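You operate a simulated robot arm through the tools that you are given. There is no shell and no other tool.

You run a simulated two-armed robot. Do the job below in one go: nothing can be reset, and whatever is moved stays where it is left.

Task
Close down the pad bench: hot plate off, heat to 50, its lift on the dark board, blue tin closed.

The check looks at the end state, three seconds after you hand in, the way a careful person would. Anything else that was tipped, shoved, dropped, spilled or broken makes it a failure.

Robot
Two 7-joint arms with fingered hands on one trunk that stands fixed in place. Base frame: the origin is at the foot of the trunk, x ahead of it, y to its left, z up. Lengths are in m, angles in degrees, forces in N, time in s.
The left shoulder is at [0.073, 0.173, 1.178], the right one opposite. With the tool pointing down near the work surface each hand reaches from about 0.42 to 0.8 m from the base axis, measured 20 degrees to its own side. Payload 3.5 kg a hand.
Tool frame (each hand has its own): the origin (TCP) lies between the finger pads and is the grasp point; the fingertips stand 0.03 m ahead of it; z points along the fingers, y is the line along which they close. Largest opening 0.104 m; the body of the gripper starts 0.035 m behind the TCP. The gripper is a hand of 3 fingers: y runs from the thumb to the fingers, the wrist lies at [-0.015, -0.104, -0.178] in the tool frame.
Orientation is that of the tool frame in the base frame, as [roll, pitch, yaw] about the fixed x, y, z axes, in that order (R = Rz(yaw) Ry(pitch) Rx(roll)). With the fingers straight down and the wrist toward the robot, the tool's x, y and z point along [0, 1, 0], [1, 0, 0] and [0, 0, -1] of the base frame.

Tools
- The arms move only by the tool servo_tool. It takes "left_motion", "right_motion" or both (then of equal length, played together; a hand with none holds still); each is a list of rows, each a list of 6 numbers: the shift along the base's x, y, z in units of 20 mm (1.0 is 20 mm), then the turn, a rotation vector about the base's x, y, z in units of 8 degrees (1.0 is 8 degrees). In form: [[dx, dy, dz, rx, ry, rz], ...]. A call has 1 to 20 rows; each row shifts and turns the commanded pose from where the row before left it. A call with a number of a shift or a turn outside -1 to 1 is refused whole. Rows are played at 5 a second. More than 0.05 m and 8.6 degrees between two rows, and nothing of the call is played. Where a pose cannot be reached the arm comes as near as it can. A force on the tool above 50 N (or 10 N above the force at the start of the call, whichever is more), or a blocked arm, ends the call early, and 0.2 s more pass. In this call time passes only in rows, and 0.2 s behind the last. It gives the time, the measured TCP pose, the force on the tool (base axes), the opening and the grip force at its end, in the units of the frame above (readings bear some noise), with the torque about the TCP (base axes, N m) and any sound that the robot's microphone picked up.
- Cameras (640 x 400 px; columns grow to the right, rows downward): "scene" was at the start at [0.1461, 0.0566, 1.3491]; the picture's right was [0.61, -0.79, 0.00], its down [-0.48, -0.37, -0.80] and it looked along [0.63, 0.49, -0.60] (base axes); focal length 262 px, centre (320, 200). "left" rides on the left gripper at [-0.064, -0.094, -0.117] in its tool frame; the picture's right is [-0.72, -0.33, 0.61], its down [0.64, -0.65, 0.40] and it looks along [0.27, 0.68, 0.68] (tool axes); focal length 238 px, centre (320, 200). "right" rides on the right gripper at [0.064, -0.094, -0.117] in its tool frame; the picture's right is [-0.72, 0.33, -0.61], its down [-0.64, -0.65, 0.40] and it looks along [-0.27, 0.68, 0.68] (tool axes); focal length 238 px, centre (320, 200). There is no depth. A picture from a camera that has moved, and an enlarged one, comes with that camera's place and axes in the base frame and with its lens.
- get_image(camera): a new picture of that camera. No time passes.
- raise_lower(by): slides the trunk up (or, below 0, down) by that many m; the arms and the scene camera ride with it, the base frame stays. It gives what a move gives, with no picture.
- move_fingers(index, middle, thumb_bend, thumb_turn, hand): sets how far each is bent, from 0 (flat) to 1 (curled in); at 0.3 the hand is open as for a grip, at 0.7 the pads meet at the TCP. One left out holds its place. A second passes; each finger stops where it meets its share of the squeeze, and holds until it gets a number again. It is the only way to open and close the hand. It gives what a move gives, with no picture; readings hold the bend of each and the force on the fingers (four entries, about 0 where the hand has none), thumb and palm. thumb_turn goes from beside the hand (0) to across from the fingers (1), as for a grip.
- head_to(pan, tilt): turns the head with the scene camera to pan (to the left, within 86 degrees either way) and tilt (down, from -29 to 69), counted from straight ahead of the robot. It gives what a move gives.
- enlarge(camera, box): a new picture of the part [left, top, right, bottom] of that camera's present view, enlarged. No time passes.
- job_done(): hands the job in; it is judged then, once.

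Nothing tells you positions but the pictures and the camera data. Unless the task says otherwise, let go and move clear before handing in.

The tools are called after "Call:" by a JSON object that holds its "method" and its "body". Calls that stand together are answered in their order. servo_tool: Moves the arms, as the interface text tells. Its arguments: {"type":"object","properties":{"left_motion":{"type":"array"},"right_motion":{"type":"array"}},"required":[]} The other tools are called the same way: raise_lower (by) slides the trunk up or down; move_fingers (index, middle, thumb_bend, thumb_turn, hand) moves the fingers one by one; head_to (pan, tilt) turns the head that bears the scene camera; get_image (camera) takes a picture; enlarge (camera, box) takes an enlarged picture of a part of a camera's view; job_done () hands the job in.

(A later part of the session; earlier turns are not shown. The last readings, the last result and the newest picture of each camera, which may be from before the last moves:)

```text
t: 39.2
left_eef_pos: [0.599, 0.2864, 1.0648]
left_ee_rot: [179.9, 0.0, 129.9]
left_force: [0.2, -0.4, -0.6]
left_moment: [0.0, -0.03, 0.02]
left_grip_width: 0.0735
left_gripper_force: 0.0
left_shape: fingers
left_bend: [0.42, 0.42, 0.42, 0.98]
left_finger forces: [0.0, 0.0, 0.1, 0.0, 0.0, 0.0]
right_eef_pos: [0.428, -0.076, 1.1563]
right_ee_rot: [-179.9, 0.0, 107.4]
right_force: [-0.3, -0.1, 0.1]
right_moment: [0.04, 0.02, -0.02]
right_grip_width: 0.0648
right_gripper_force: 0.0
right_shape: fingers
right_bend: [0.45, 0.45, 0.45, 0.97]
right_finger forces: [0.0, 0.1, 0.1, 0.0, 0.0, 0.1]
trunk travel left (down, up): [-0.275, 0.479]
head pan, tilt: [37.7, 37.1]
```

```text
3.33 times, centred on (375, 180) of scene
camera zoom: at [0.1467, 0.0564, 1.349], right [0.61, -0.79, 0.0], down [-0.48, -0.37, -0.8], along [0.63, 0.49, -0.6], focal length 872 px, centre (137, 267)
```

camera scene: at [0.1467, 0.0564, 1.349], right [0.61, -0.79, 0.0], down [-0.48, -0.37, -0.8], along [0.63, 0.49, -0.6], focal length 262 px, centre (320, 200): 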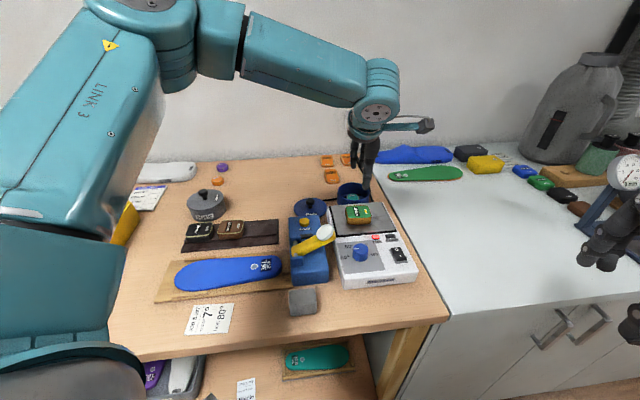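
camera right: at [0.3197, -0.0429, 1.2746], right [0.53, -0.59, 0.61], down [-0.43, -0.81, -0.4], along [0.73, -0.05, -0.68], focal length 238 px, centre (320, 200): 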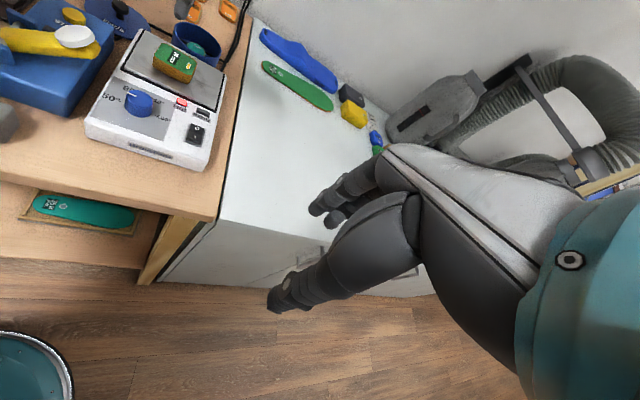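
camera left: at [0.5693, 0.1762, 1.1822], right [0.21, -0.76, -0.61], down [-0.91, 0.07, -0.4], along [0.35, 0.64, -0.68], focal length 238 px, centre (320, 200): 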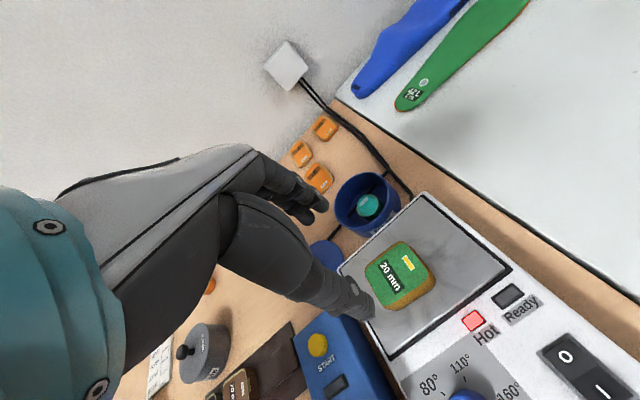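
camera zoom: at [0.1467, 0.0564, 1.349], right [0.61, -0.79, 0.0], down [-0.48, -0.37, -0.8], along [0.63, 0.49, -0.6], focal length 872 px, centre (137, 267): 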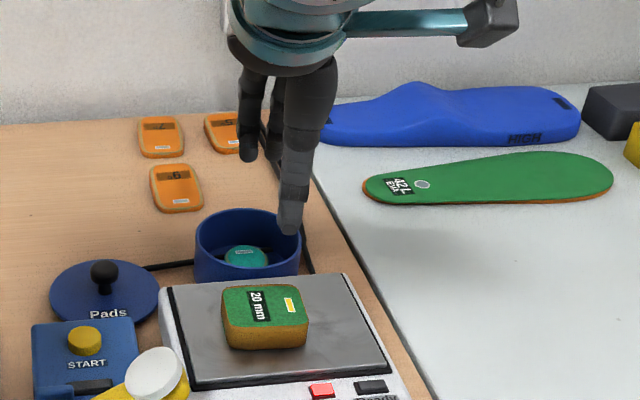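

The lift centre refines to about (0.6015, 0.2845) with its short axis at about 41°. I'll descend with the left hand so that the tips stop just above the plate.

Call:
{"method": "servo_tool", "body": {"left_motion": [[0.125, -0.1, -0.8, 0, 0, 0.1], [0, 0, -1, 0, 0, 0], [0, 0, -1, 0, 0, 0], [0, 0, -1, 0, 0, 0], [0, 0, -0.9, 0, 0, 0], [0, 0, -0.5, 0, 0, 0], [0, 0, -0.3, 0, 0, 0]]}}

Call:
{"method": "get_image", "body": {"camera": "left"}}

Call:
{"method": "enlarge", "body": {"camera": "scene", "box": [320, 150, 420, 250]}}

Call:
{"method": "enlarge", "body": {"camera": "right", "box": [110, 0, 250, 120]}}

```text
t: 40.8
left_eef_pos: [0.601, 0.2833, 0.9562]
left_ee_rot: [-179.9, 0.0, 130.7]
left_force: [-0.1, 0.8, 0.1]
left_moment: [-0.03, 0.01, 0.01]
left_grip_width: 0.0734
left_gripper_force: 0.1
left_shape: fingers
left_bend: [0.42, 0.42, 0.42, 0.98]
left_finger forces: [0.0, 0.0, 0.0, 0.0, 0.1, 0.1]
right_eef_pos: [0.4288, -0.0761, 1.1565]
right_ee_rot: [-180.0, 0.0, 107.4]
right_force: [0.1, 0.3, -1.0]
right_moment: [-0.01, 0.0, 0.01]
right_grip_width: 0.0646
right_gripper_force: 0.1
right_shape: fingers
right_bend: [0.45, 0.45, 0.45, 0.97]
right_finger forces: [0.0, 0.0, 0.1, 0.0, 0.0, 0.1]
trunk travel left (down, up): [-0.275, 0.479]
head pan, tilt: [37.7, 37.1]
```

```text
taken
camera left: at [0.5723, 0.1741, 1.0722], right [0.22, -0.76, -0.61], down [-0.91, 0.06, -0.4], along [0.34, 0.65, -0.68], focal length 238 px, centre (320, 200)
```

left: 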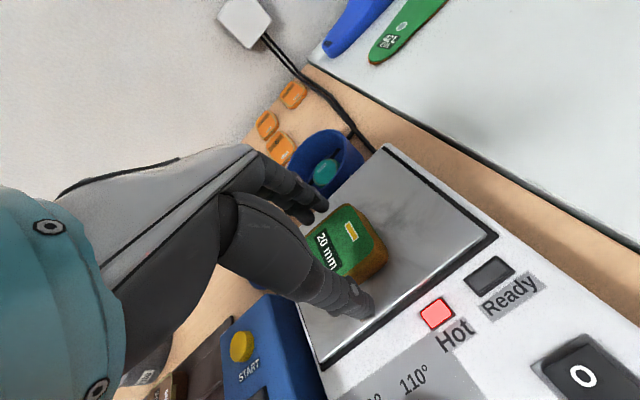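

```text
4.00 times, centred on (370, 200) of scene
camera zoom: at [0.1462, 0.0566, 1.349], right [0.61, -0.79, 0.0], down [-0.48, -0.37, -0.8], along [0.63, 0.49, -0.6], focal length 1046 px, centre (120, 200)
```

zoom: 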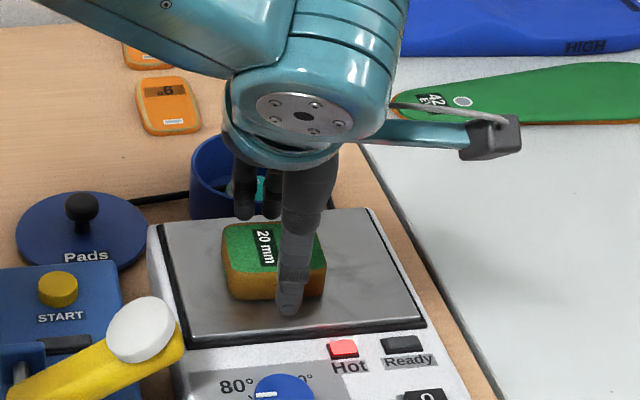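

```text
3.33 times, centred on (180, 60) of right
camera zoom: at [0.3192, -0.0428, 1.2749], right [0.53, -0.59, 0.61], down [-0.43, -0.81, -0.4], along [0.73, -0.05, -0.68], focal length 794 px, centre (787, 667)
```

zoom: 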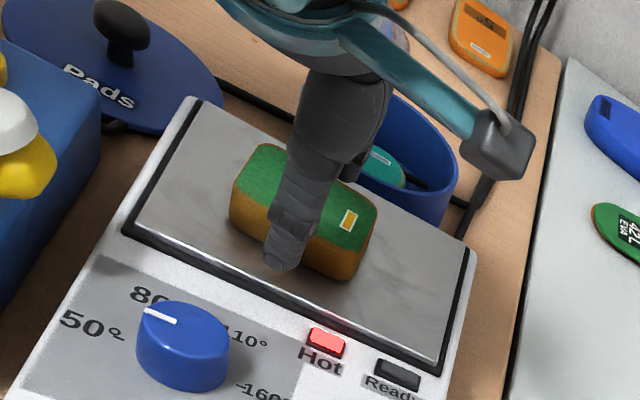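

The thumb and fingers straddle the lift and are centred along its length. I'll close on it.

Call:
{"method": "move_fingers", "body": {"hand": "left", "index": 0.62, "middle": 0.62, "thumb_bend": 0.62}}

Call:
{"method": "enlarge", "body": {"camera": "right", "box": [110, 0, 250, 120]}}

Call:
{"method": "enlarge", "body": {"camera": "left", "box": [260, 160, 420, 350]}}

```text
t: 41.8
left_eef_pos: [0.5997, 0.2836, 0.9561]
left_ee_rot: [180.0, 0.0, 130.7]
left_force: [0.3, 0.3, 1.1]
left_moment: [0.0, 0.03, -0.03]
left_grip_width: 0.0482
left_gripper_force: 11.5
left_shape: fingers
left_bend: [0.54, 0.56, 0.51, 0.96]
left_finger forces: [6.1, 5.8, 0.1, 0.1, 11.6, 0.1]
right_eef_pos: [0.4282, -0.0763, 1.1564]
right_ee_rot: [180.0, 0.0, 107.4]
right_force: [0.6, 0.3, 0.2]
right_moment: [0.02, -0.02, 0.01]
right_grip_width: 0.0646
right_gripper_force: 0.1
right_shape: fingers
right_bend: [0.45, 0.45, 0.45, 0.97]
right_finger forces: [0.0, 0.0, 0.0, 0.0, 0.0, 0.0]
trunk travel left (down, up): [-0.275, 0.479]
head pan, tilt: [37.7, 37.1]
```

```text
3.33 times, centred on (180, 60) of right
camera zoom: at [0.3191, -0.0428, 1.2749], right [0.53, -0.59, 0.61], down [-0.43, -0.81, -0.4], along [0.73, -0.05, -0.68], focal length 794 px, centre (787, 667)
```

zoom: 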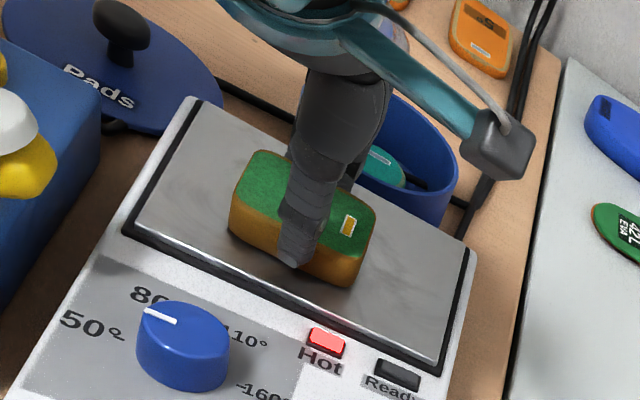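

```text
2.11 times, centred on (340, 255) of left
camera zoom: at [0.5722, 0.1741, 1.0723], right [0.22, -0.76, -0.61], down [-0.91, 0.06, -0.4], along [0.34, 0.65, -0.68], focal length 502 px, centre (278, 84)
```

zoom: 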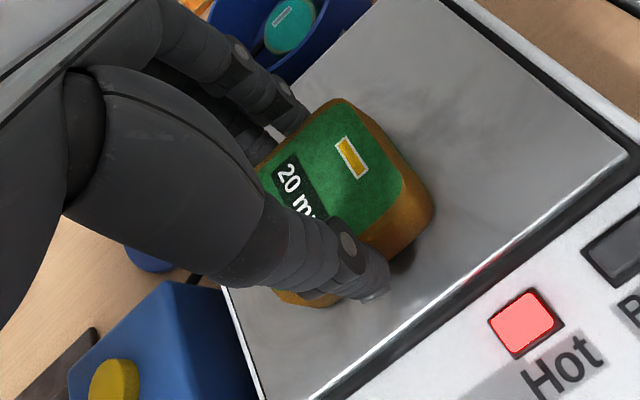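

The lift is gripped firmly at about 11.5 N. I'll lift it straight up.

Call:
{"method": "servo_tool", "body": {"left_motion": [[0, 0, 0.4, 0, 0, 0], [0, 0, 0.7, 0, 0, 0], [0, 0, 1, 0, 0, 0], [0, 0, 1, 0, 0, 0], [0, 0, 1, 0, 0, 0], [0, 0, 1, 0, 0, 0], [0, 0, 0.7, 0, 0, 0]]}}

Call:
{"method": "get_image", "body": {"camera": "scene"}}

Call:
{"method": "get_image", "body": {"camera": "left"}}

Call:
{"method": "enlarge", "body": {"camera": "right", "box": [110, 0, 250, 120]}}

```text
t: 43.4
left_eef_pos: [0.6014, 0.284, 1.0726]
left_ee_rot: [180.0, 0.0, 130.6]
left_force: [-0.2, 1.6, -0.1]
left_moment: [0.0, -0.02, -0.01]
left_grip_width: 0.0481
left_gripper_force: 11.5
left_shape: fingers
left_bend: [0.54, 0.56, 0.51, 0.96]
left_finger forces: [6.2, 5.5, 0.1, 0.1, 11.6, 0.1]
right_eef_pos: [0.4278, -0.0749, 1.1563]
right_ee_rot: [179.9, 0.0, 107.4]
right_force: [-0.2, -0.9, 0.4]
right_moment: [-0.02, -0.01, 0.0]
right_grip_width: 0.0644
right_gripper_force: 0.1
right_shape: fingers
right_bend: [0.45, 0.45, 0.45, 0.97]
right_finger forces: [0.0, 0.0, 0.0, 0.0, 0.1, 0.0]
trunk travel left (down, up): [-0.275, 0.479]
head pan, tilt: [37.7, 37.1]
```

```text
taken
camera scene: at [0.146, 0.0565, 1.3491], right [0.61, -0.79, 0.0], down [-0.48, -0.37, -0.8], along [0.63, 0.49, -0.6], focal length 262 px, centre (320, 200)
```

scene: 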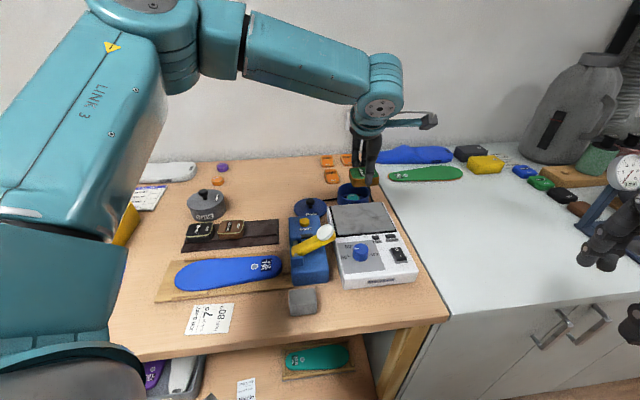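

```text
taken
camera left: at [0.5724, 0.1743, 1.1886], right [0.22, -0.76, -0.61], down [-0.91, 0.06, -0.4], along [0.34, 0.65, -0.68], focal length 238 px, centre (320, 200)
```

left: 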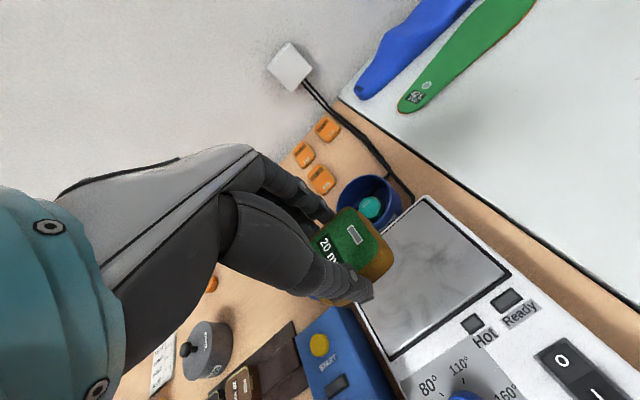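

```text
3.33 times, centred on (180, 60) of right
camera zoom: at [0.319, -0.0429, 1.2749], right [0.53, -0.59, 0.61], down [-0.43, -0.81, -0.4], along [0.73, -0.05, -0.68], focal length 794 px, centre (787, 667)
```

zoom: 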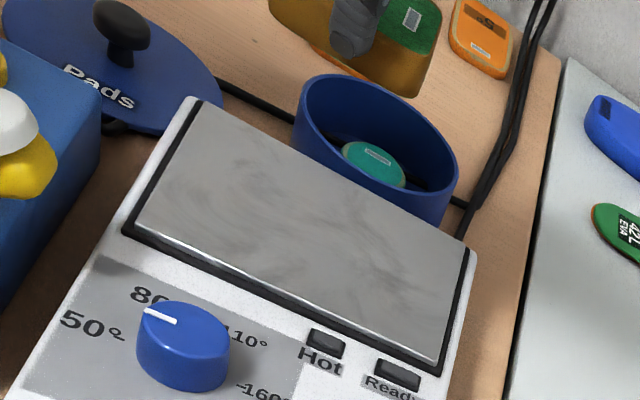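

The lift is up and the Hot lamp has gone out too. I'll measure the board's free slot from the scene camera again.

Call:
{"method": "enlarge", "body": {"camera": "scene", "box": [170, 200, 290, 270]}}

Call:
{"method": "enlarge", "body": {"camera": "left", "box": [180, 290, 380, 400]}}

```text
5.33 times, centred on (230, 235) of scene
camera zoom: at [0.146, 0.0565, 1.3491], right [0.61, -0.79, 0.0], down [-0.48, -0.37, -0.8], along [0.63, 0.49, -0.6], focal length 1395 px, centre (800, 13)
```

zoom: 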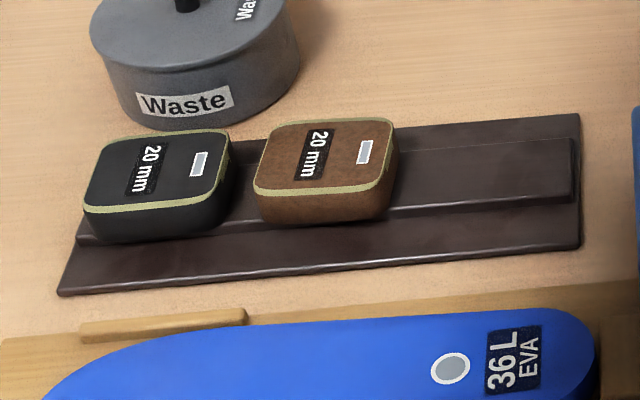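

```text
3.20 times, centred on (280, 345) of left
camera zoom: at [0.5724, 0.1743, 1.1886], right [0.22, -0.76, -0.61], down [-0.91, 0.06, -0.4], along [0.34, 0.65, -0.68], focal length 763 px, centre (448, -264)
```

zoom: 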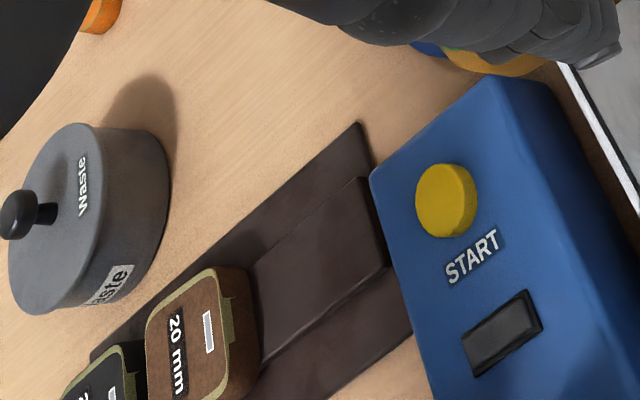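

The free slot centre works out to about (0.448, 0.486), and I take the strip top as z≈0.868. I'll carry the lift over at z≈1.06 with yaw 135.

Call:
{"method": "servo_tool", "body": {"left_motion": [[-0.689, 0.925, 0, 0, 0, 0.05], [-0.689, 0.925, 0, 0, 0, 0.05], [-0.689, 0.925, 0, 0, 0, 0.05], [-0.689, 0.925, 0, 0, 0, 0.05], [-0.689, 0.925, 0, 0, 0, 0.05], [-0.689, 0.925, 0, 0, 0, 0.05], [-0.689, 0.925, 0, 0, 0, 0.05], [-0.689, 0.925, 0, 0, 0, 0.05], [-0.689, 0.925, 0, 0, 0, 0.05], [-0.689, 0.925, 0, 0, 0, 0.05], [-0.689, 0.925, 0, 0, 0, 0.05]]}}

Call:
{"method": "get_image", "body": {"camera": "scene"}}

Call:
{"method": "get_image", "body": {"camera": "left"}}

Call:
{"method": "get_image", "body": {"camera": "right"}}

```text
t: 45.8
left_eef_pos: [0.449, 0.4869, 1.0712]
left_ee_rot: [180.0, -0.1, 135.0]
left_force: [-0.5, -0.2, -0.6]
left_moment: [-0.03, 0.02, -0.01]
left_grip_width: 0.048
left_gripper_force: 11.5
left_shape: fingers
left_bend: [0.54, 0.57, 0.51, 0.96]
left_finger forces: [6.0, 5.5, 0.1, 0.1, 11.4, 0.0]
right_eef_pos: [0.4292, -0.0755, 1.1575]
right_ee_rot: [-180.0, 0.1, 107.4]
right_force: [0.4, 0.1, 0.6]
right_moment: [0.02, -0.05, 0.0]
right_grip_width: 0.0643
right_gripper_force: 0.0
right_shape: fingers
right_bend: [0.45, 0.45, 0.45, 0.97]
right_finger forces: [0.1, 0.1, 0.0, 0.0, 0.0, 0.0]
trunk travel left (down, up): [-0.275, 0.479]
head pan, tilt: [37.7, 37.1]
```

```text
taken
camera scene: at [0.1459, 0.057, 1.3491], right [0.61, -0.79, 0.0], down [-0.48, -0.37, -0.8], along [0.63, 0.49, -0.6], focal length 262 px, centre (320, 200)
```

scene: 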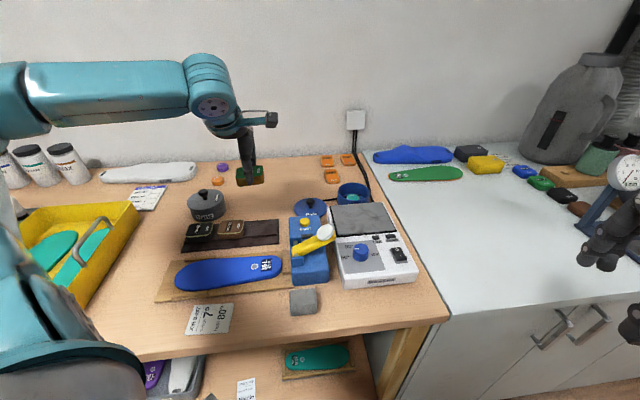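

```text
taken
camera left: at [0.4292, 0.3759, 1.1877], right [0.28, -0.74, -0.61], down [-0.91, -0.01, -0.4], along [0.29, 0.67, -0.68], focal length 238 px, centre (320, 200)
```

left: 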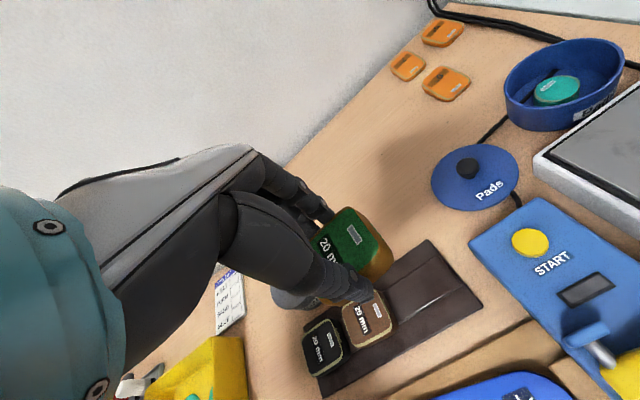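

```text
taken
camera right: at [0.319, -0.0424, 1.275], right [0.53, -0.59, 0.61], down [-0.43, -0.81, -0.4], along [0.73, -0.05, -0.68], focal length 238 px, centre (320, 200)
```

right: 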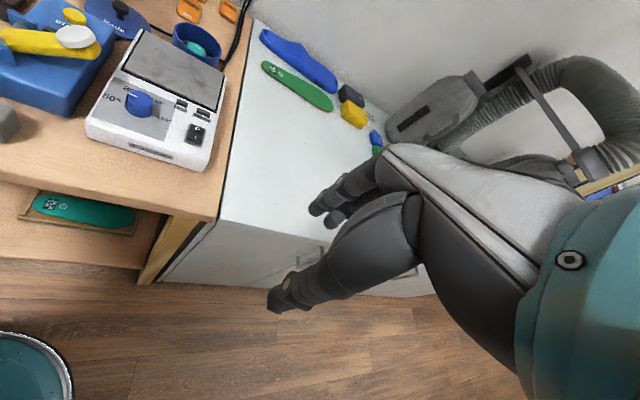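

Call:
{"method": "enlarge", "body": {"camera": "left", "box": [280, 180, 520, 400]}}

Call:
{"method": "enlarge", "body": {"camera": "scene", "box": [180, 150, 300, 270]}}

```text
1.82 times, centred on (400, 290) of left
camera zoom: at [0.4292, 0.3759, 1.1877], right [0.28, -0.74, -0.61], down [-0.91, -0.01, -0.4], along [0.29, 0.67, -0.68], focal length 433 px, centre (174, 36)
```

zoom: 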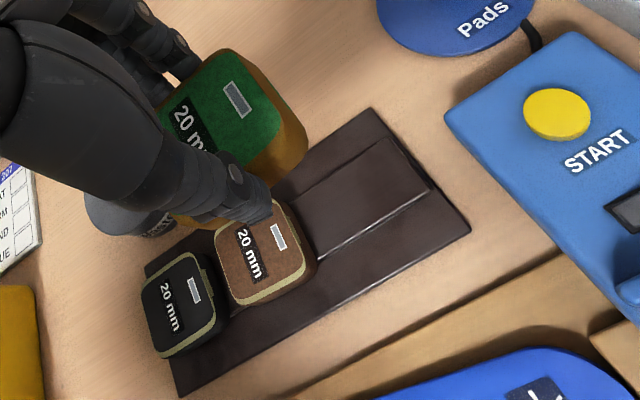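

```text
3.33 times, centred on (240, 210) of scene
camera zoom: at [0.1459, 0.057, 1.3491], right [0.61, -0.79, 0.0], down [-0.48, -0.37, -0.8], along [0.63, 0.49, -0.6], focal length 872 px, centre (587, 167)
```

zoom: 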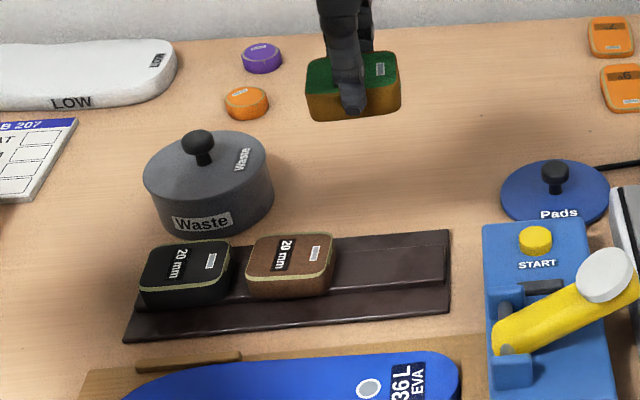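

My estimates agree to within a few mm. I'll descend to about 25 mm above the strip and check alignment.

Call:
{"method": "servo_tool", "body": {"left_motion": [[0.1, 0.05, -0.9, 0, 0, 0], [0, 0, -0.9, 0, 0, 0], [0, 0, -0.9, 0, 0, 0], [0, 0, -0.9, 0, 0, 0], [0, 0, -0.9, 0, 0, 0], [0, 0, -0.9, 0, 0, 0], [0, 0, -0.8, 0, 0, 0]]}}

Call:
{"method": "enlarge", "body": {"camera": "scene", "box": [180, 150, 300, 270]}}

Call:
{"method": "enlarge", "body": {"camera": "left", "box": [280, 160, 520, 380]}}

```text
t: 47.4
left_eef_pos: [0.4522, 0.4883, 0.9471]
left_ee_rot: [-179.9, 0.0, 135.1]
left_force: [0.0, -1.0, 0.2]
left_moment: [-0.03, -0.04, -0.01]
left_grip_width: 0.0479
left_gripper_force: 10.6
left_shape: fingers
left_bend: [0.54, 0.57, 0.51, 0.96]
left_finger forces: [6.0, 5.4, 0.1, 0.0, 11.4, 0.0]
right_eef_pos: [0.4289, -0.0749, 1.1569]
right_ee_rot: [-180.0, 0.0, 107.5]
right_force: [0.3, 0.2, -0.4]
right_moment: [-0.04, -0.01, -0.01]
right_grip_width: 0.0646
right_gripper_force: 0.0
right_shape: fingers
right_bend: [0.45, 0.45, 0.45, 0.97]
right_finger forces: [0.1, 0.0, 0.0, 0.0, 0.0, 0.0]
trunk travel left (down, up): [-0.275, 0.479]
head pan, tilt: [37.7, 37.1]
```

```text
3.33 times, centred on (240, 210) of scene
camera zoom: at [0.1462, 0.0567, 1.349], right [0.61, -0.79, 0.0], down [-0.48, -0.37, -0.8], along [0.63, 0.49, -0.6], focal length 872 px, centre (587, 167)
```

zoom: 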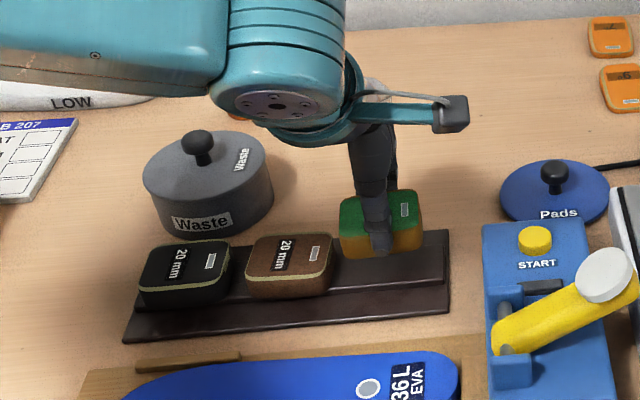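

```text
1.82 times, centred on (400, 270) of left
camera zoom: at [0.4311, 0.3768, 1.0636], right [0.28, -0.74, -0.61], down [-0.91, -0.01, -0.4], along [0.29, 0.67, -0.68], focal length 433 px, centre (174, 73)
```

zoom: 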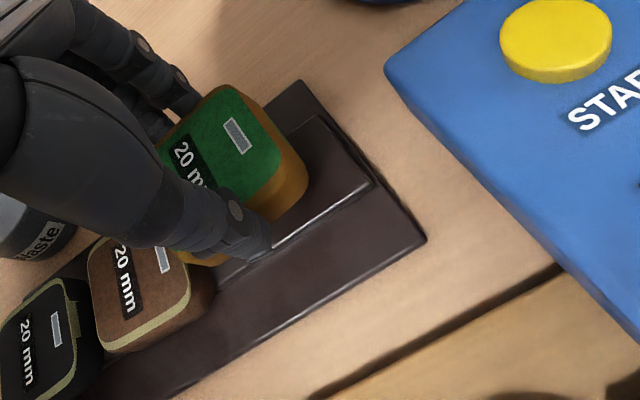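

The projected placement matches the even spacing of the other two lifts. I'll lower slowly toward contact.

Call:
{"method": "servo_tool", "body": {"left_motion": [[0, 0, -0.5, 0, 0, 0], [0, 0, -0.5, 0, 0, 0], [0, 0, -0.25, 0, 0, 0], [0, 0, -0.15, 0, 0, 0]]}}

Call:
{"method": "enlarge", "body": {"camera": "scene", "box": [200, 190, 290, 260]}}

Call:
{"method": "enlarge", "body": {"camera": "left", "box": [280, 160, 520, 380]}}

```text
t: 48.4
left_eef_pos: [0.4502, 0.4877, 0.9194]
left_ee_rot: [-180.0, 0.0, 135.1]
left_force: [-0.5, -0.2, -0.3]
left_moment: [-0.01, 0.01, 0.02]
left_grip_width: 0.0477
left_gripper_force: 11.7
left_shape: fingers
left_bend: [0.54, 0.57, 0.51, 0.96]
left_finger forces: [6.0, 5.3, 0.1, 0.0, 11.3, 0.0]
right_eef_pos: [0.4287, -0.0756, 1.1562]
right_ee_rot: [-179.9, 0.0, 107.4]
right_force: [0.1, 1.2, 0.1]
right_moment: [0.02, 0.0, -0.03]
right_grip_width: 0.0641
right_gripper_force: 0.1
right_shape: fingers
right_bend: [0.45, 0.45, 0.45, 0.97]
right_finger forces: [0.1, 0.0, 0.0, 0.0, 0.0, 0.0]
trunk travel left (down, up): [-0.275, 0.479]
head pan, tilt: [37.7, 37.1]
```

```text
5.71 times, centred on (245, 225) of scene
camera zoom: at [0.1461, 0.0566, 1.3491], right [0.61, -0.79, 0.0], down [-0.48, -0.37, -0.8], along [0.63, 0.49, -0.6], focal length 1495 px, centre (749, 57)
```

zoom: 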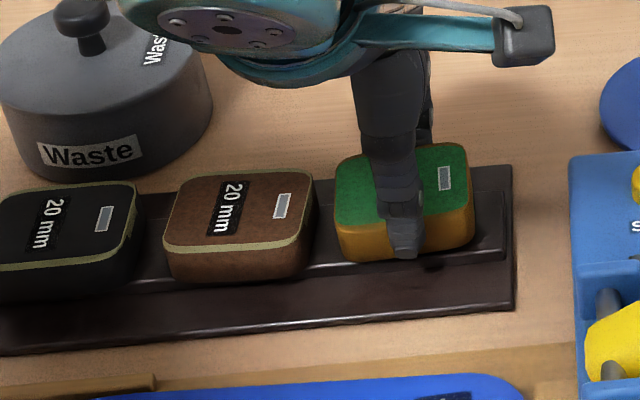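

```text
1.82 times, centred on (400, 270) of left
camera zoom: at [0.4309, 0.3765, 1.0358], right [0.28, -0.74, -0.61], down [-0.91, -0.01, -0.4], along [0.29, 0.67, -0.68], focal length 433 px, centre (174, 73)
```

zoom: 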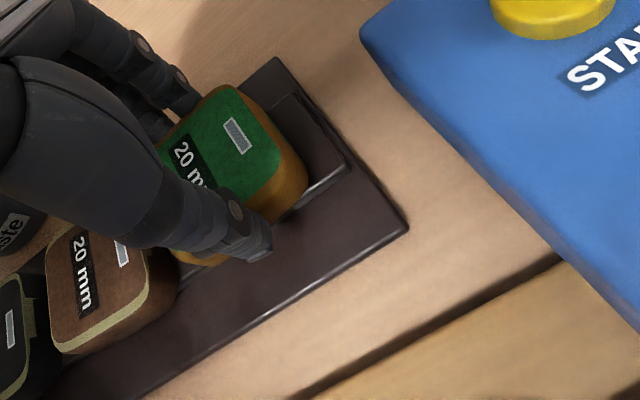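

Call:
{"method": "servo_tool", "body": {"left_motion": [[0.08, 0.08, 0, 0, 0, 0], [0, 0, -0.1, 0, 0, 0], [0, 0, -0.1, 0, 0, 0]]}}

Call:
{"method": "servo_tool", "body": {"left_motion": [[0, 0, -0.1, 0, 0, 0]]}}

Call:
{"method": "enlarge", "body": {"camera": "scene", "box": [200, 190, 290, 260]}}

```text
t: 49.2
left_eef_pos: [0.4522, 0.489, 0.9159]
left_ee_rot: [-180.0, 0.0, 135.1]
left_force: [0.3, -0.5, 0.2]
left_moment: [0.02, -0.01, 0.0]
left_grip_width: 0.048
left_gripper_force: 11.7
left_shape: fingers
left_bend: [0.54, 0.57, 0.51, 0.96]
left_finger forces: [6.0, 5.5, 0.1, 0.0, 11.5, 0.0]
right_eef_pos: [0.4269, -0.0756, 1.1562]
right_ee_rot: [180.0, 0.0, 107.4]
right_force: [0.5, -1.1, -0.3]
right_moment: [-0.01, 0.01, 0.0]
right_grip_width: 0.0647
right_gripper_force: 0.0
right_shape: fingers
right_bend: [0.45, 0.45, 0.45, 0.97]
right_finger forces: [0.0, 0.0, 0.0, 0.0, 0.0, 0.1]
trunk travel left (down, up): [-0.275, 0.479]
head pan, tilt: [37.7, 37.1]
```

```text
t: 49.6
left_eef_pos: [0.4524, 0.4888, 0.9149]
left_ee_rot: [179.8, 0.0, 135.0]
left_force: [-0.5, 0.8, 7.1]
left_moment: [-0.03, 0.01, 0.0]
left_grip_width: 0.0481
left_gripper_force: 11.6
left_shape: fingers
left_bend: [0.54, 0.57, 0.51, 0.96]
left_finger forces: [6.0, 5.9, 0.0, 0.1, 11.8, 0.1]
right_eef_pos: [0.4276, -0.0761, 1.1573]
right_ee_rot: [179.9, 0.1, 107.4]
right_force: [0.5, 0.3, 0.1]
right_moment: [-0.01, 0.03, -0.01]
right_grip_width: 0.0645
right_gripper_force: 0.1
right_shape: fingers
right_bend: [0.45, 0.45, 0.45, 0.97]
right_finger forces: [0.1, 0.0, 0.1, 0.0, 0.0, 0.0]
trunk travel left (down, up): [-0.275, 0.479]
head pan, tilt: [37.7, 37.1]
```

```text
5.71 times, centred on (245, 225) of scene
camera zoom: at [0.1456, 0.0561, 1.3493], right [0.61, -0.79, 0.0], down [-0.48, -0.37, -0.8], along [0.63, 0.49, -0.6], focal length 1495 px, centre (749, 57)
```

zoom: 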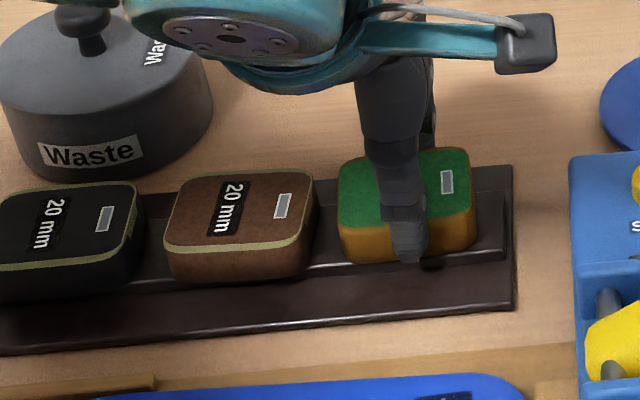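

Contact is made with 7 N upward and the lift sits flush on the strip. I'll release it.

Call:
{"method": "move_fingers", "body": {"hand": "left", "index": 0.42, "middle": 0.42, "thumb_bend": 0.4}}

Call:
{"method": "enlarge", "body": {"camera": "scene", "box": [200, 190, 290, 260]}}

Call:
{"method": "enlarge", "body": {"camera": "left", "box": [280, 160, 520, 380]}}

```text
t: 50.6
left_eef_pos: [0.4524, 0.4901, 0.9135]
left_ee_rot: [-179.9, 0.1, 135.1]
left_force: [-0.1, 0.4, -0.4]
left_moment: [0.01, 0.03, 0.01]
left_grip_width: 0.0746
left_gripper_force: 0.1
left_shape: fingers
left_bend: [0.42, 0.42, 0.4, 0.97]
left_finger forces: [0.0, 0.1, 0.0, 0.0, 0.0, 0.1]
right_eef_pos: [0.4275, -0.0756, 1.1574]
right_ee_rot: [180.0, 0.0, 107.5]
right_force: [-0.3, -0.5, -0.5]
right_moment: [0.04, 0.0, -0.04]
right_grip_width: 0.0645
right_gripper_force: 0.1
right_shape: fingers
right_bend: [0.45, 0.45, 0.45, 0.97]
right_finger forces: [0.0, 0.0, 0.0, 0.0, 0.0, 0.1]
trunk travel left (down, up): [-0.275, 0.479]
head pan, tilt: [37.7, 37.1]
```

```text
5.71 times, centred on (245, 225) of scene
camera zoom: at [0.1461, 0.0566, 1.3491], right [0.61, -0.79, 0.0], down [-0.48, -0.37, -0.8], along [0.63, 0.49, -0.6], focal length 1495 px, centre (749, 57)
```

zoom: 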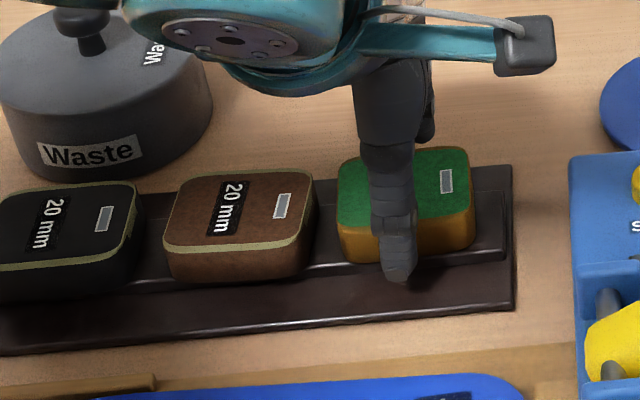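

```text
1.82 times, centred on (400, 270) of left
camera zoom: at [0.4325, 0.3781, 1.03], right [0.28, -0.74, -0.61], down [-0.91, -0.01, -0.4], along [0.29, 0.67, -0.68], focal length 433 px, centre (174, 73)
```

zoom: 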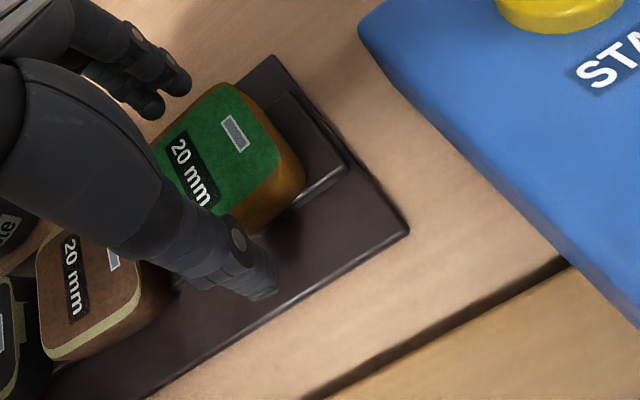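

The lift is released and sitting still. I'll raise the hand straight up.

Call:
{"method": "servo_tool", "body": {"left_motion": [[0, 0, 0.4, 0, 0, 0], [0, 0, 0.8, 0, 0, 0], [0, 0, 1, 0, 0, 0], [0, 0, 1, 0, 0, 0], [0, 0, 1, 0, 0, 0], [0, 0, 1, 0, 0, 0], [0, 0, 1, 0, 0, 0], [0, 0, 0.8, 0, 0, 0]]}}

Call:
{"method": "enlarge", "body": {"camera": "scene", "box": [180, 180, 340, 280]}}

Call:
{"method": "get_image", "body": {"camera": "left"}}

Call:
{"method": "get_image", "body": {"camera": "scene"}}

```text
t: 52.4
left_eef_pos: [0.4525, 0.4897, 1.0541]
left_ee_rot: [-180.0, 0.0, 135.1]
left_force: [0.3, -0.2, 0.0]
left_moment: [0.01, 0.01, -0.02]
left_grip_width: 0.0751
left_gripper_force: 0.0
left_shape: fingers
left_bend: [0.42, 0.42, 0.4, 0.97]
left_finger forces: [0.1, 0.1, 0.0, 0.0, 0.0, 0.0]
right_eef_pos: [0.4283, -0.0763, 1.1557]
right_ee_rot: [180.0, 0.0, 107.4]
right_force: [0.5, 0.0, 0.5]
right_moment: [-0.02, 0.0, 0.02]
right_grip_width: 0.0647
right_gripper_force: 0.1
right_shape: fingers
right_bend: [0.45, 0.45, 0.45, 0.97]
right_finger forces: [0.0, 0.0, 0.0, 0.0, 0.0, 0.0]
trunk travel left (down, up): [-0.275, 0.479]
head pan, tilt: [37.7, 37.1]
```

```text
4.00 times, centred on (260, 230) of scene
camera zoom: at [0.146, 0.0564, 1.3491], right [0.61, -0.79, 0.0], down [-0.48, -0.37, -0.8], along [0.63, 0.49, -0.6], focal length 1046 px, centre (560, 80)
```

zoom: 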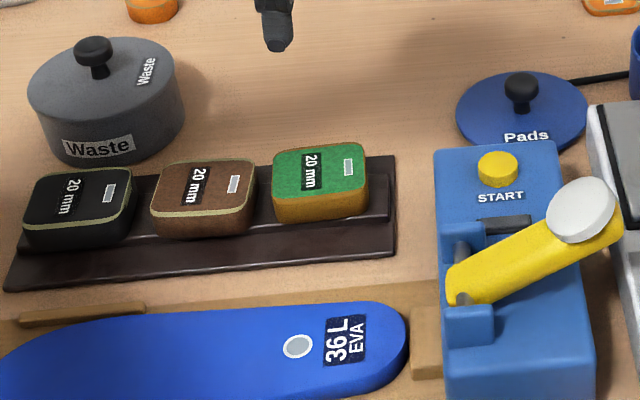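

```text
taken
camera left: at [0.4321, 0.3776, 1.1702], right [0.28, -0.74, -0.61], down [-0.91, -0.01, -0.4], along [0.29, 0.67, -0.68], focal length 238 px, centre (320, 200)
```

left: 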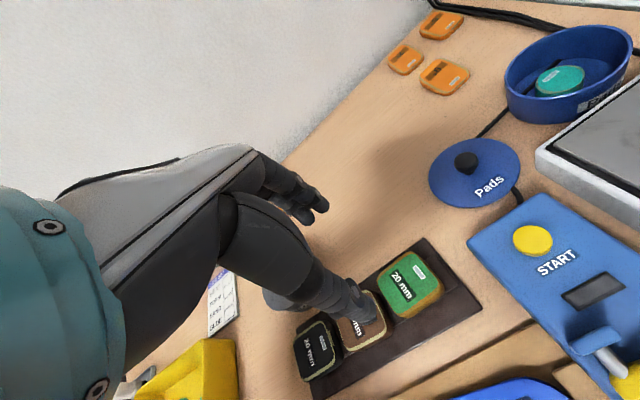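

```text
taken
camera scene: at [0.146, 0.0564, 1.3491], right [0.61, -0.79, 0.0], down [-0.48, -0.37, -0.8], along [0.63, 0.49, -0.6], focal length 262 px, centre (320, 200)
```

scene: 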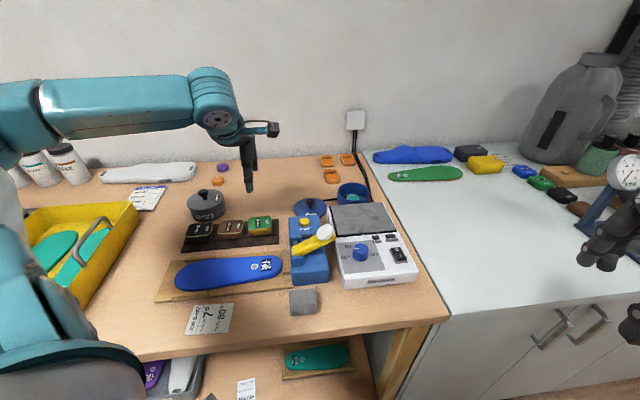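

The lift sits flat in the third slot of the dark board. Next I'll measure the lid knob and the tin precisely.

Call:
{"method": "enlarge", "body": {"camera": "scene", "box": [290, 170, 390, 230]}}

Call:
{"method": "enlarge", "body": {"camera": "left", "box": [420, 10, 640, 220]}}

Call:
{"method": "enlarge", "body": {"camera": "right", "box": [80, 0, 240, 90]}}

```text
6.40 times, centred on (340, 200) of scene
camera zoom: at [0.146, 0.0564, 1.3491], right [0.61, -0.79, 0.0], down [-0.48, -0.37, -0.8], along [0.63, 0.49, -0.6], focal length 1674 px, centre (192, 200)
```

zoom: 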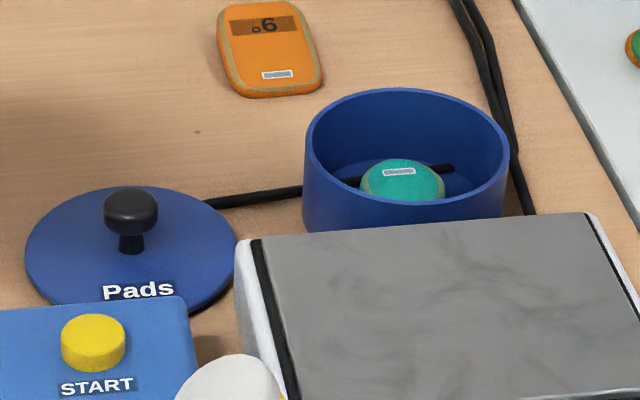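

```text
1.90 times, centred on (530, 115) of left
camera zoom: at [0.4321, 0.3776, 1.1702], right [0.28, -0.74, -0.61], down [-0.91, -0.01, -0.4], along [0.29, 0.67, -0.68], focal length 454 px, centre (-80, 362)
```

zoom: 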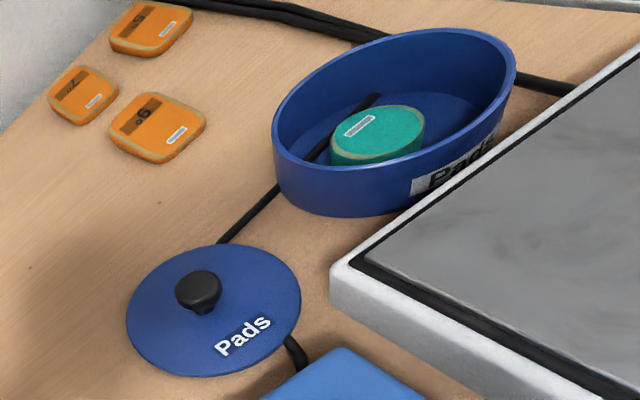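

```text
4.00 times, centred on (160, 45) of right
camera zoom: at [0.3191, -0.0429, 1.2749], right [0.53, -0.59, 0.61], down [-0.43, -0.81, -0.4], along [0.73, -0.05, -0.68], focal length 953 px, centre (960, 820)
```

zoom: 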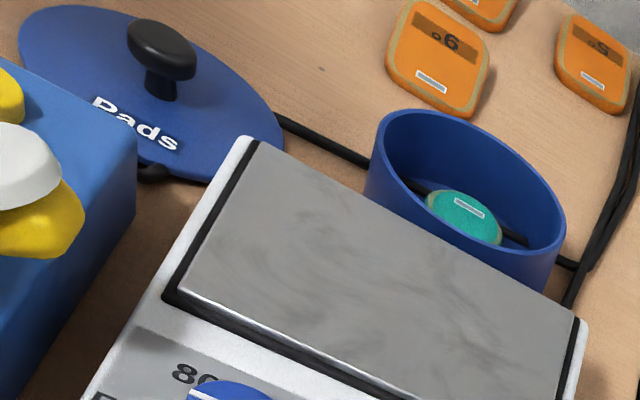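

The lid knob is a small mushroom of about 24 mm diameter at roughly (0.597, 0.439), with its centre near z≈0.897. I'll hover the left hand above it with the fingers partly open.

Call:
{"method": "move_fingers", "body": {"hand": "left", "index": 0.45, "middle": 0.45, "thumb_bend": 0.45}}

Call:
{"method": "servo_tool", "body": {"left_motion": [[0.803, -0.282, 0, 0, 0, -0.139], [0.803, -0.282, 0, 0, 0, -0.139], [0.803, -0.282, 0, 0, 0, -0.139], [0.803, -0.282, 0, 0, 0, -0.139], [0.803, -0.282, 0, 0, 0, -0.139], [0.803, -0.282, 0, 0, 0, -0.139], [0.803, -0.282, 0, 0, 0, -0.139], [0.803, -0.282, 0, 0, 0, -0.139], [0.803, -0.282, -0.4, 0, 0, -0.139]]}}

Call:
{"method": "get_image", "body": {"camera": "left"}}

Call:
{"method": "enlarge", "body": {"camera": "scene", "box": [270, 120, 390, 240]}}

Call:
{"method": "enlarge", "body": {"camera": "right", "box": [60, 0, 260, 110]}}

```text
t: 53.4
left_eef_pos: [0.4531, 0.489, 1.0531]
left_ee_rot: [180.0, 0.1, 135.1]
left_force: [-0.1, 0.1, 0.0]
left_moment: [-0.01, 0.01, 0.03]
left_grip_width: 0.0654
left_gripper_force: 0.1
left_shape: fingers
left_bend: [0.45, 0.45, 0.45, 0.97]
left_finger forces: [0.0, 0.1, 0.0, 0.0, 0.0, 0.1]
right_eef_pos: [0.4295, -0.0762, 1.1563]
right_ee_rot: [-180.0, 0.1, 107.4]
right_force: [0.7, 0.1, 0.2]
right_moment: [0.0, 0.02, 0.02]
right_grip_width: 0.0646
right_gripper_force: 0.1
right_shape: fingers
right_bend: [0.45, 0.45, 0.45, 0.97]
right_finger forces: [0.0, 0.0, 0.0, 0.0, 0.0, 0.1]
trunk travel left (down, up): [-0.275, 0.479]
head pan, tilt: [37.7, 37.1]
```

```text
t: 55.4
left_eef_pos: [0.598, 0.4401, 1.0442]
left_ee_rot: [180.0, 0.0, 125.0]
left_force: [-0.1, -0.6, 0.4]
left_moment: [0.02, -0.02, 0.02]
left_grip_width: 0.0658
left_gripper_force: 0.1
left_shape: fingers
left_bend: [0.45, 0.45, 0.45, 0.97]
left_finger forces: [0.1, 0.0, 0.0, 0.0, 0.0, 0.0]
right_eef_pos: [0.4285, -0.0756, 1.1563]
right_ee_rot: [-180.0, -0.1, 107.4]
right_force: [0.4, 0.1, 0.9]
right_moment: [-0.03, 0.01, -0.01]
right_grip_width: 0.0647
right_gripper_force: 0.0
right_shape: fingers
right_bend: [0.45, 0.45, 0.45, 0.97]
right_finger forces: [0.0, 0.0, 0.0, 0.1, 0.1, 0.0]
trunk travel left (down, up): [-0.275, 0.479]
head pan, tilt: [37.7, 37.1]
```

```text
taken
camera left: at [0.5587, 0.333, 1.1616], right [0.15, -0.78, -0.61], down [-0.9, 0.15, -0.4], along [0.41, 0.61, -0.68], focal length 238 px, centre (320, 200)
```

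left: 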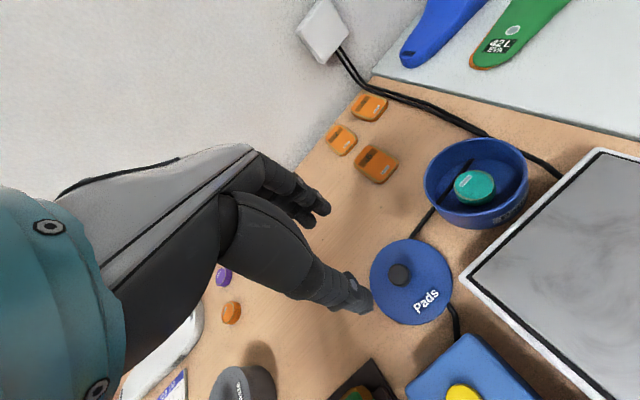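

```text
3.33 times, centred on (330, 180) of scene
camera zoom: at [0.1465, 0.0565, 1.349], right [0.61, -0.79, 0.0], down [-0.48, -0.37, -0.8], along [0.63, 0.49, -0.6], focal length 872 px, centre (287, 267)
```

zoom: 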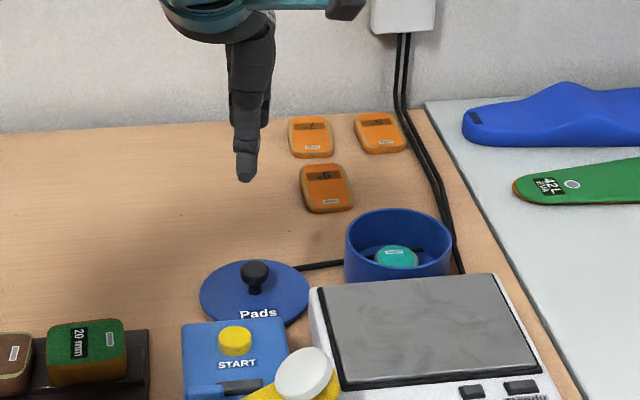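

```text
3.20 times, centred on (160, 55) of right
camera zoom: at [0.3196, -0.0429, 1.2747], right [0.53, -0.59, 0.61], down [-0.43, -0.81, -0.4], along [0.73, -0.05, -0.68], focal length 763 px, centre (832, 664)
```

zoom: 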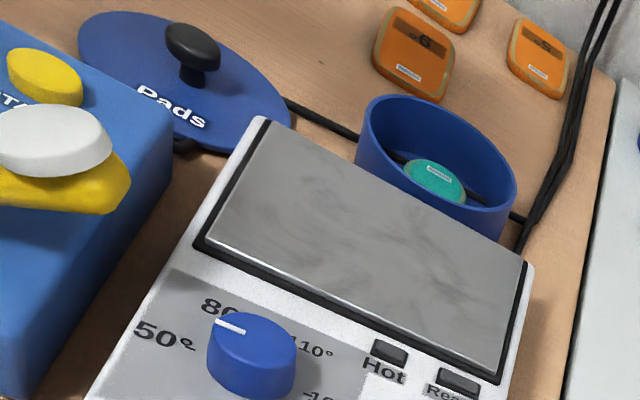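

Call:
{"method": "enlarge", "body": {"camera": "left", "box": [360, 220, 480, 340]}}

Call:
{"method": "enlarge", "body": {"camera": "left", "box": [300, 120, 560, 330]}}

```text
3.33 times, centred on (420, 280) of left
camera zoom: at [0.5587, 0.333, 1.1616], right [0.15, -0.78, -0.61], down [-0.9, 0.15, -0.4], along [0.41, 0.61, -0.68], focal length 794 px, centre (-13, -67)
```

zoom: 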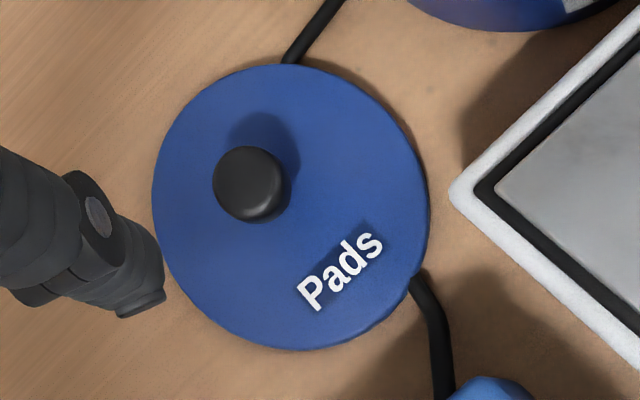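

```text
1.90 times, centred on (430, 225) of left
camera zoom: at [0.5587, 0.333, 1.1616], right [0.15, -0.78, -0.61], down [-0.9, 0.15, -0.4], along [0.41, 0.61, -0.68], focal length 454 px, centre (110, 152)
```

zoom: 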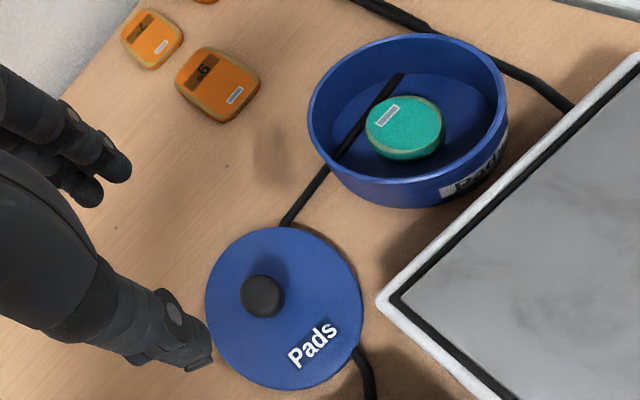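

I'll correct slightly toward (0.601, 0.436) and descend to just above the lid knob for a closer check.

Call:
{"method": "servo_tool", "body": {"left_motion": [[0.15, -0.2, -0.8, 0, 0, 0], [0, 0, -1, 0, 0, 0], [0, 0, -1, 0, 0, 0], [0, 0, -0.9, 0, 0, 0], [0, 0, -0.6, 0, 0, 0]]}}

Call:
{"method": "enlarge", "body": {"camera": "left", "box": [240, 150, 480, 350]}}

Call:
{"method": "enlarge", "body": {"camera": "scene", "box": [270, 150, 370, 240]}}

Call:
{"method": "enlarge", "body": {"camera": "right", "box": [60, 0, 220, 90]}}

```text
t: 56.6
left_eef_pos: [0.5994, 0.4363, 0.9586]
left_ee_rot: [180.0, 0.0, 125.1]
left_force: [-0.4, -0.2, 0.3]
left_moment: [-0.02, 0.02, 0.03]
left_grip_width: 0.0654
left_gripper_force: 0.2
left_shape: fingers
left_bend: [0.45, 0.45, 0.45, 0.97]
left_finger forces: [0.0, 0.0, 0.0, 0.0, 0.0, 0.0]
right_eef_pos: [0.4274, -0.0755, 1.1562]
right_ee_rot: [-180.0, 0.0, 107.4]
right_force: [-0.1, 0.7, 0.1]
right_moment: [0.0, -0.01, 0.0]
right_grip_width: 0.0646
right_gripper_force: 0.0
right_shape: fingers
right_bend: [0.45, 0.45, 0.45, 0.97]
right_finger forces: [0.0, 0.1, 0.0, 0.0, 0.0, 0.0]
trunk travel left (down, up): [-0.275, 0.479]
head pan, tilt: [37.7, 37.1]
```

```text
2.00 times, centred on (360, 250) of left
camera zoom: at [0.5611, 0.3298, 1.0757], right [0.15, -0.78, -0.61], down [-0.9, 0.15, -0.4], along [0.41, 0.61, -0.68], focal length 477 px, centre (240, 100)
```

zoom: 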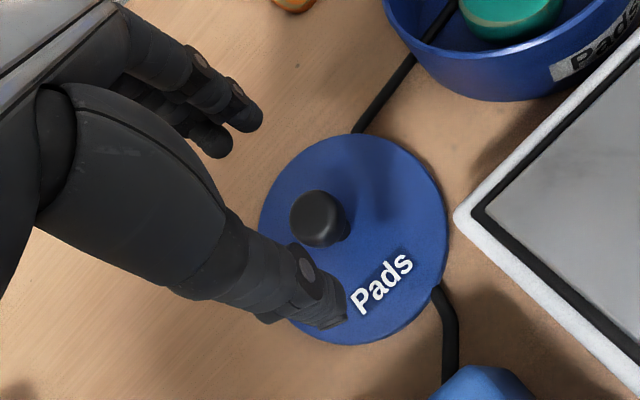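

```text
4.44 times, centred on (320, 195) of scene
camera zoom: at [0.1462, 0.0566, 1.349], right [0.61, -0.79, 0.0], down [-0.48, -0.37, -0.8], along [0.63, 0.49, -0.6], focal length 1163 px, centre (320, 222)
```

zoom: 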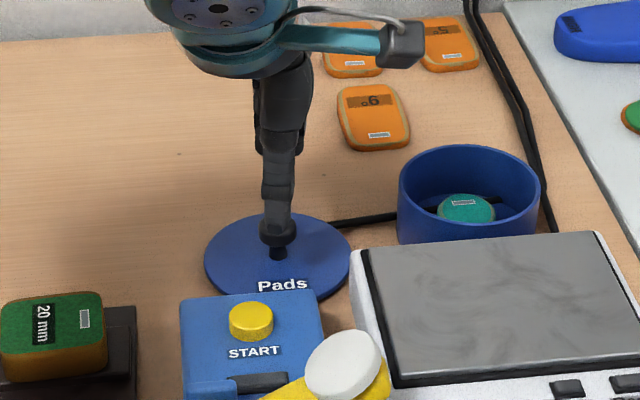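

```text
4.00 times, centred on (140, 45) of right
camera zoom: at [0.3193, -0.0428, 1.2748], right [0.53, -0.59, 0.61], down [-0.43, -0.81, -0.4], along [0.73, -0.05, -0.68], focal length 953 px, centre (1040, 820)
```

zoom: 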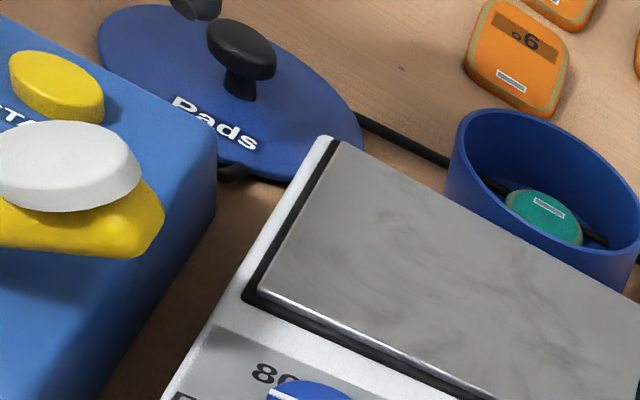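

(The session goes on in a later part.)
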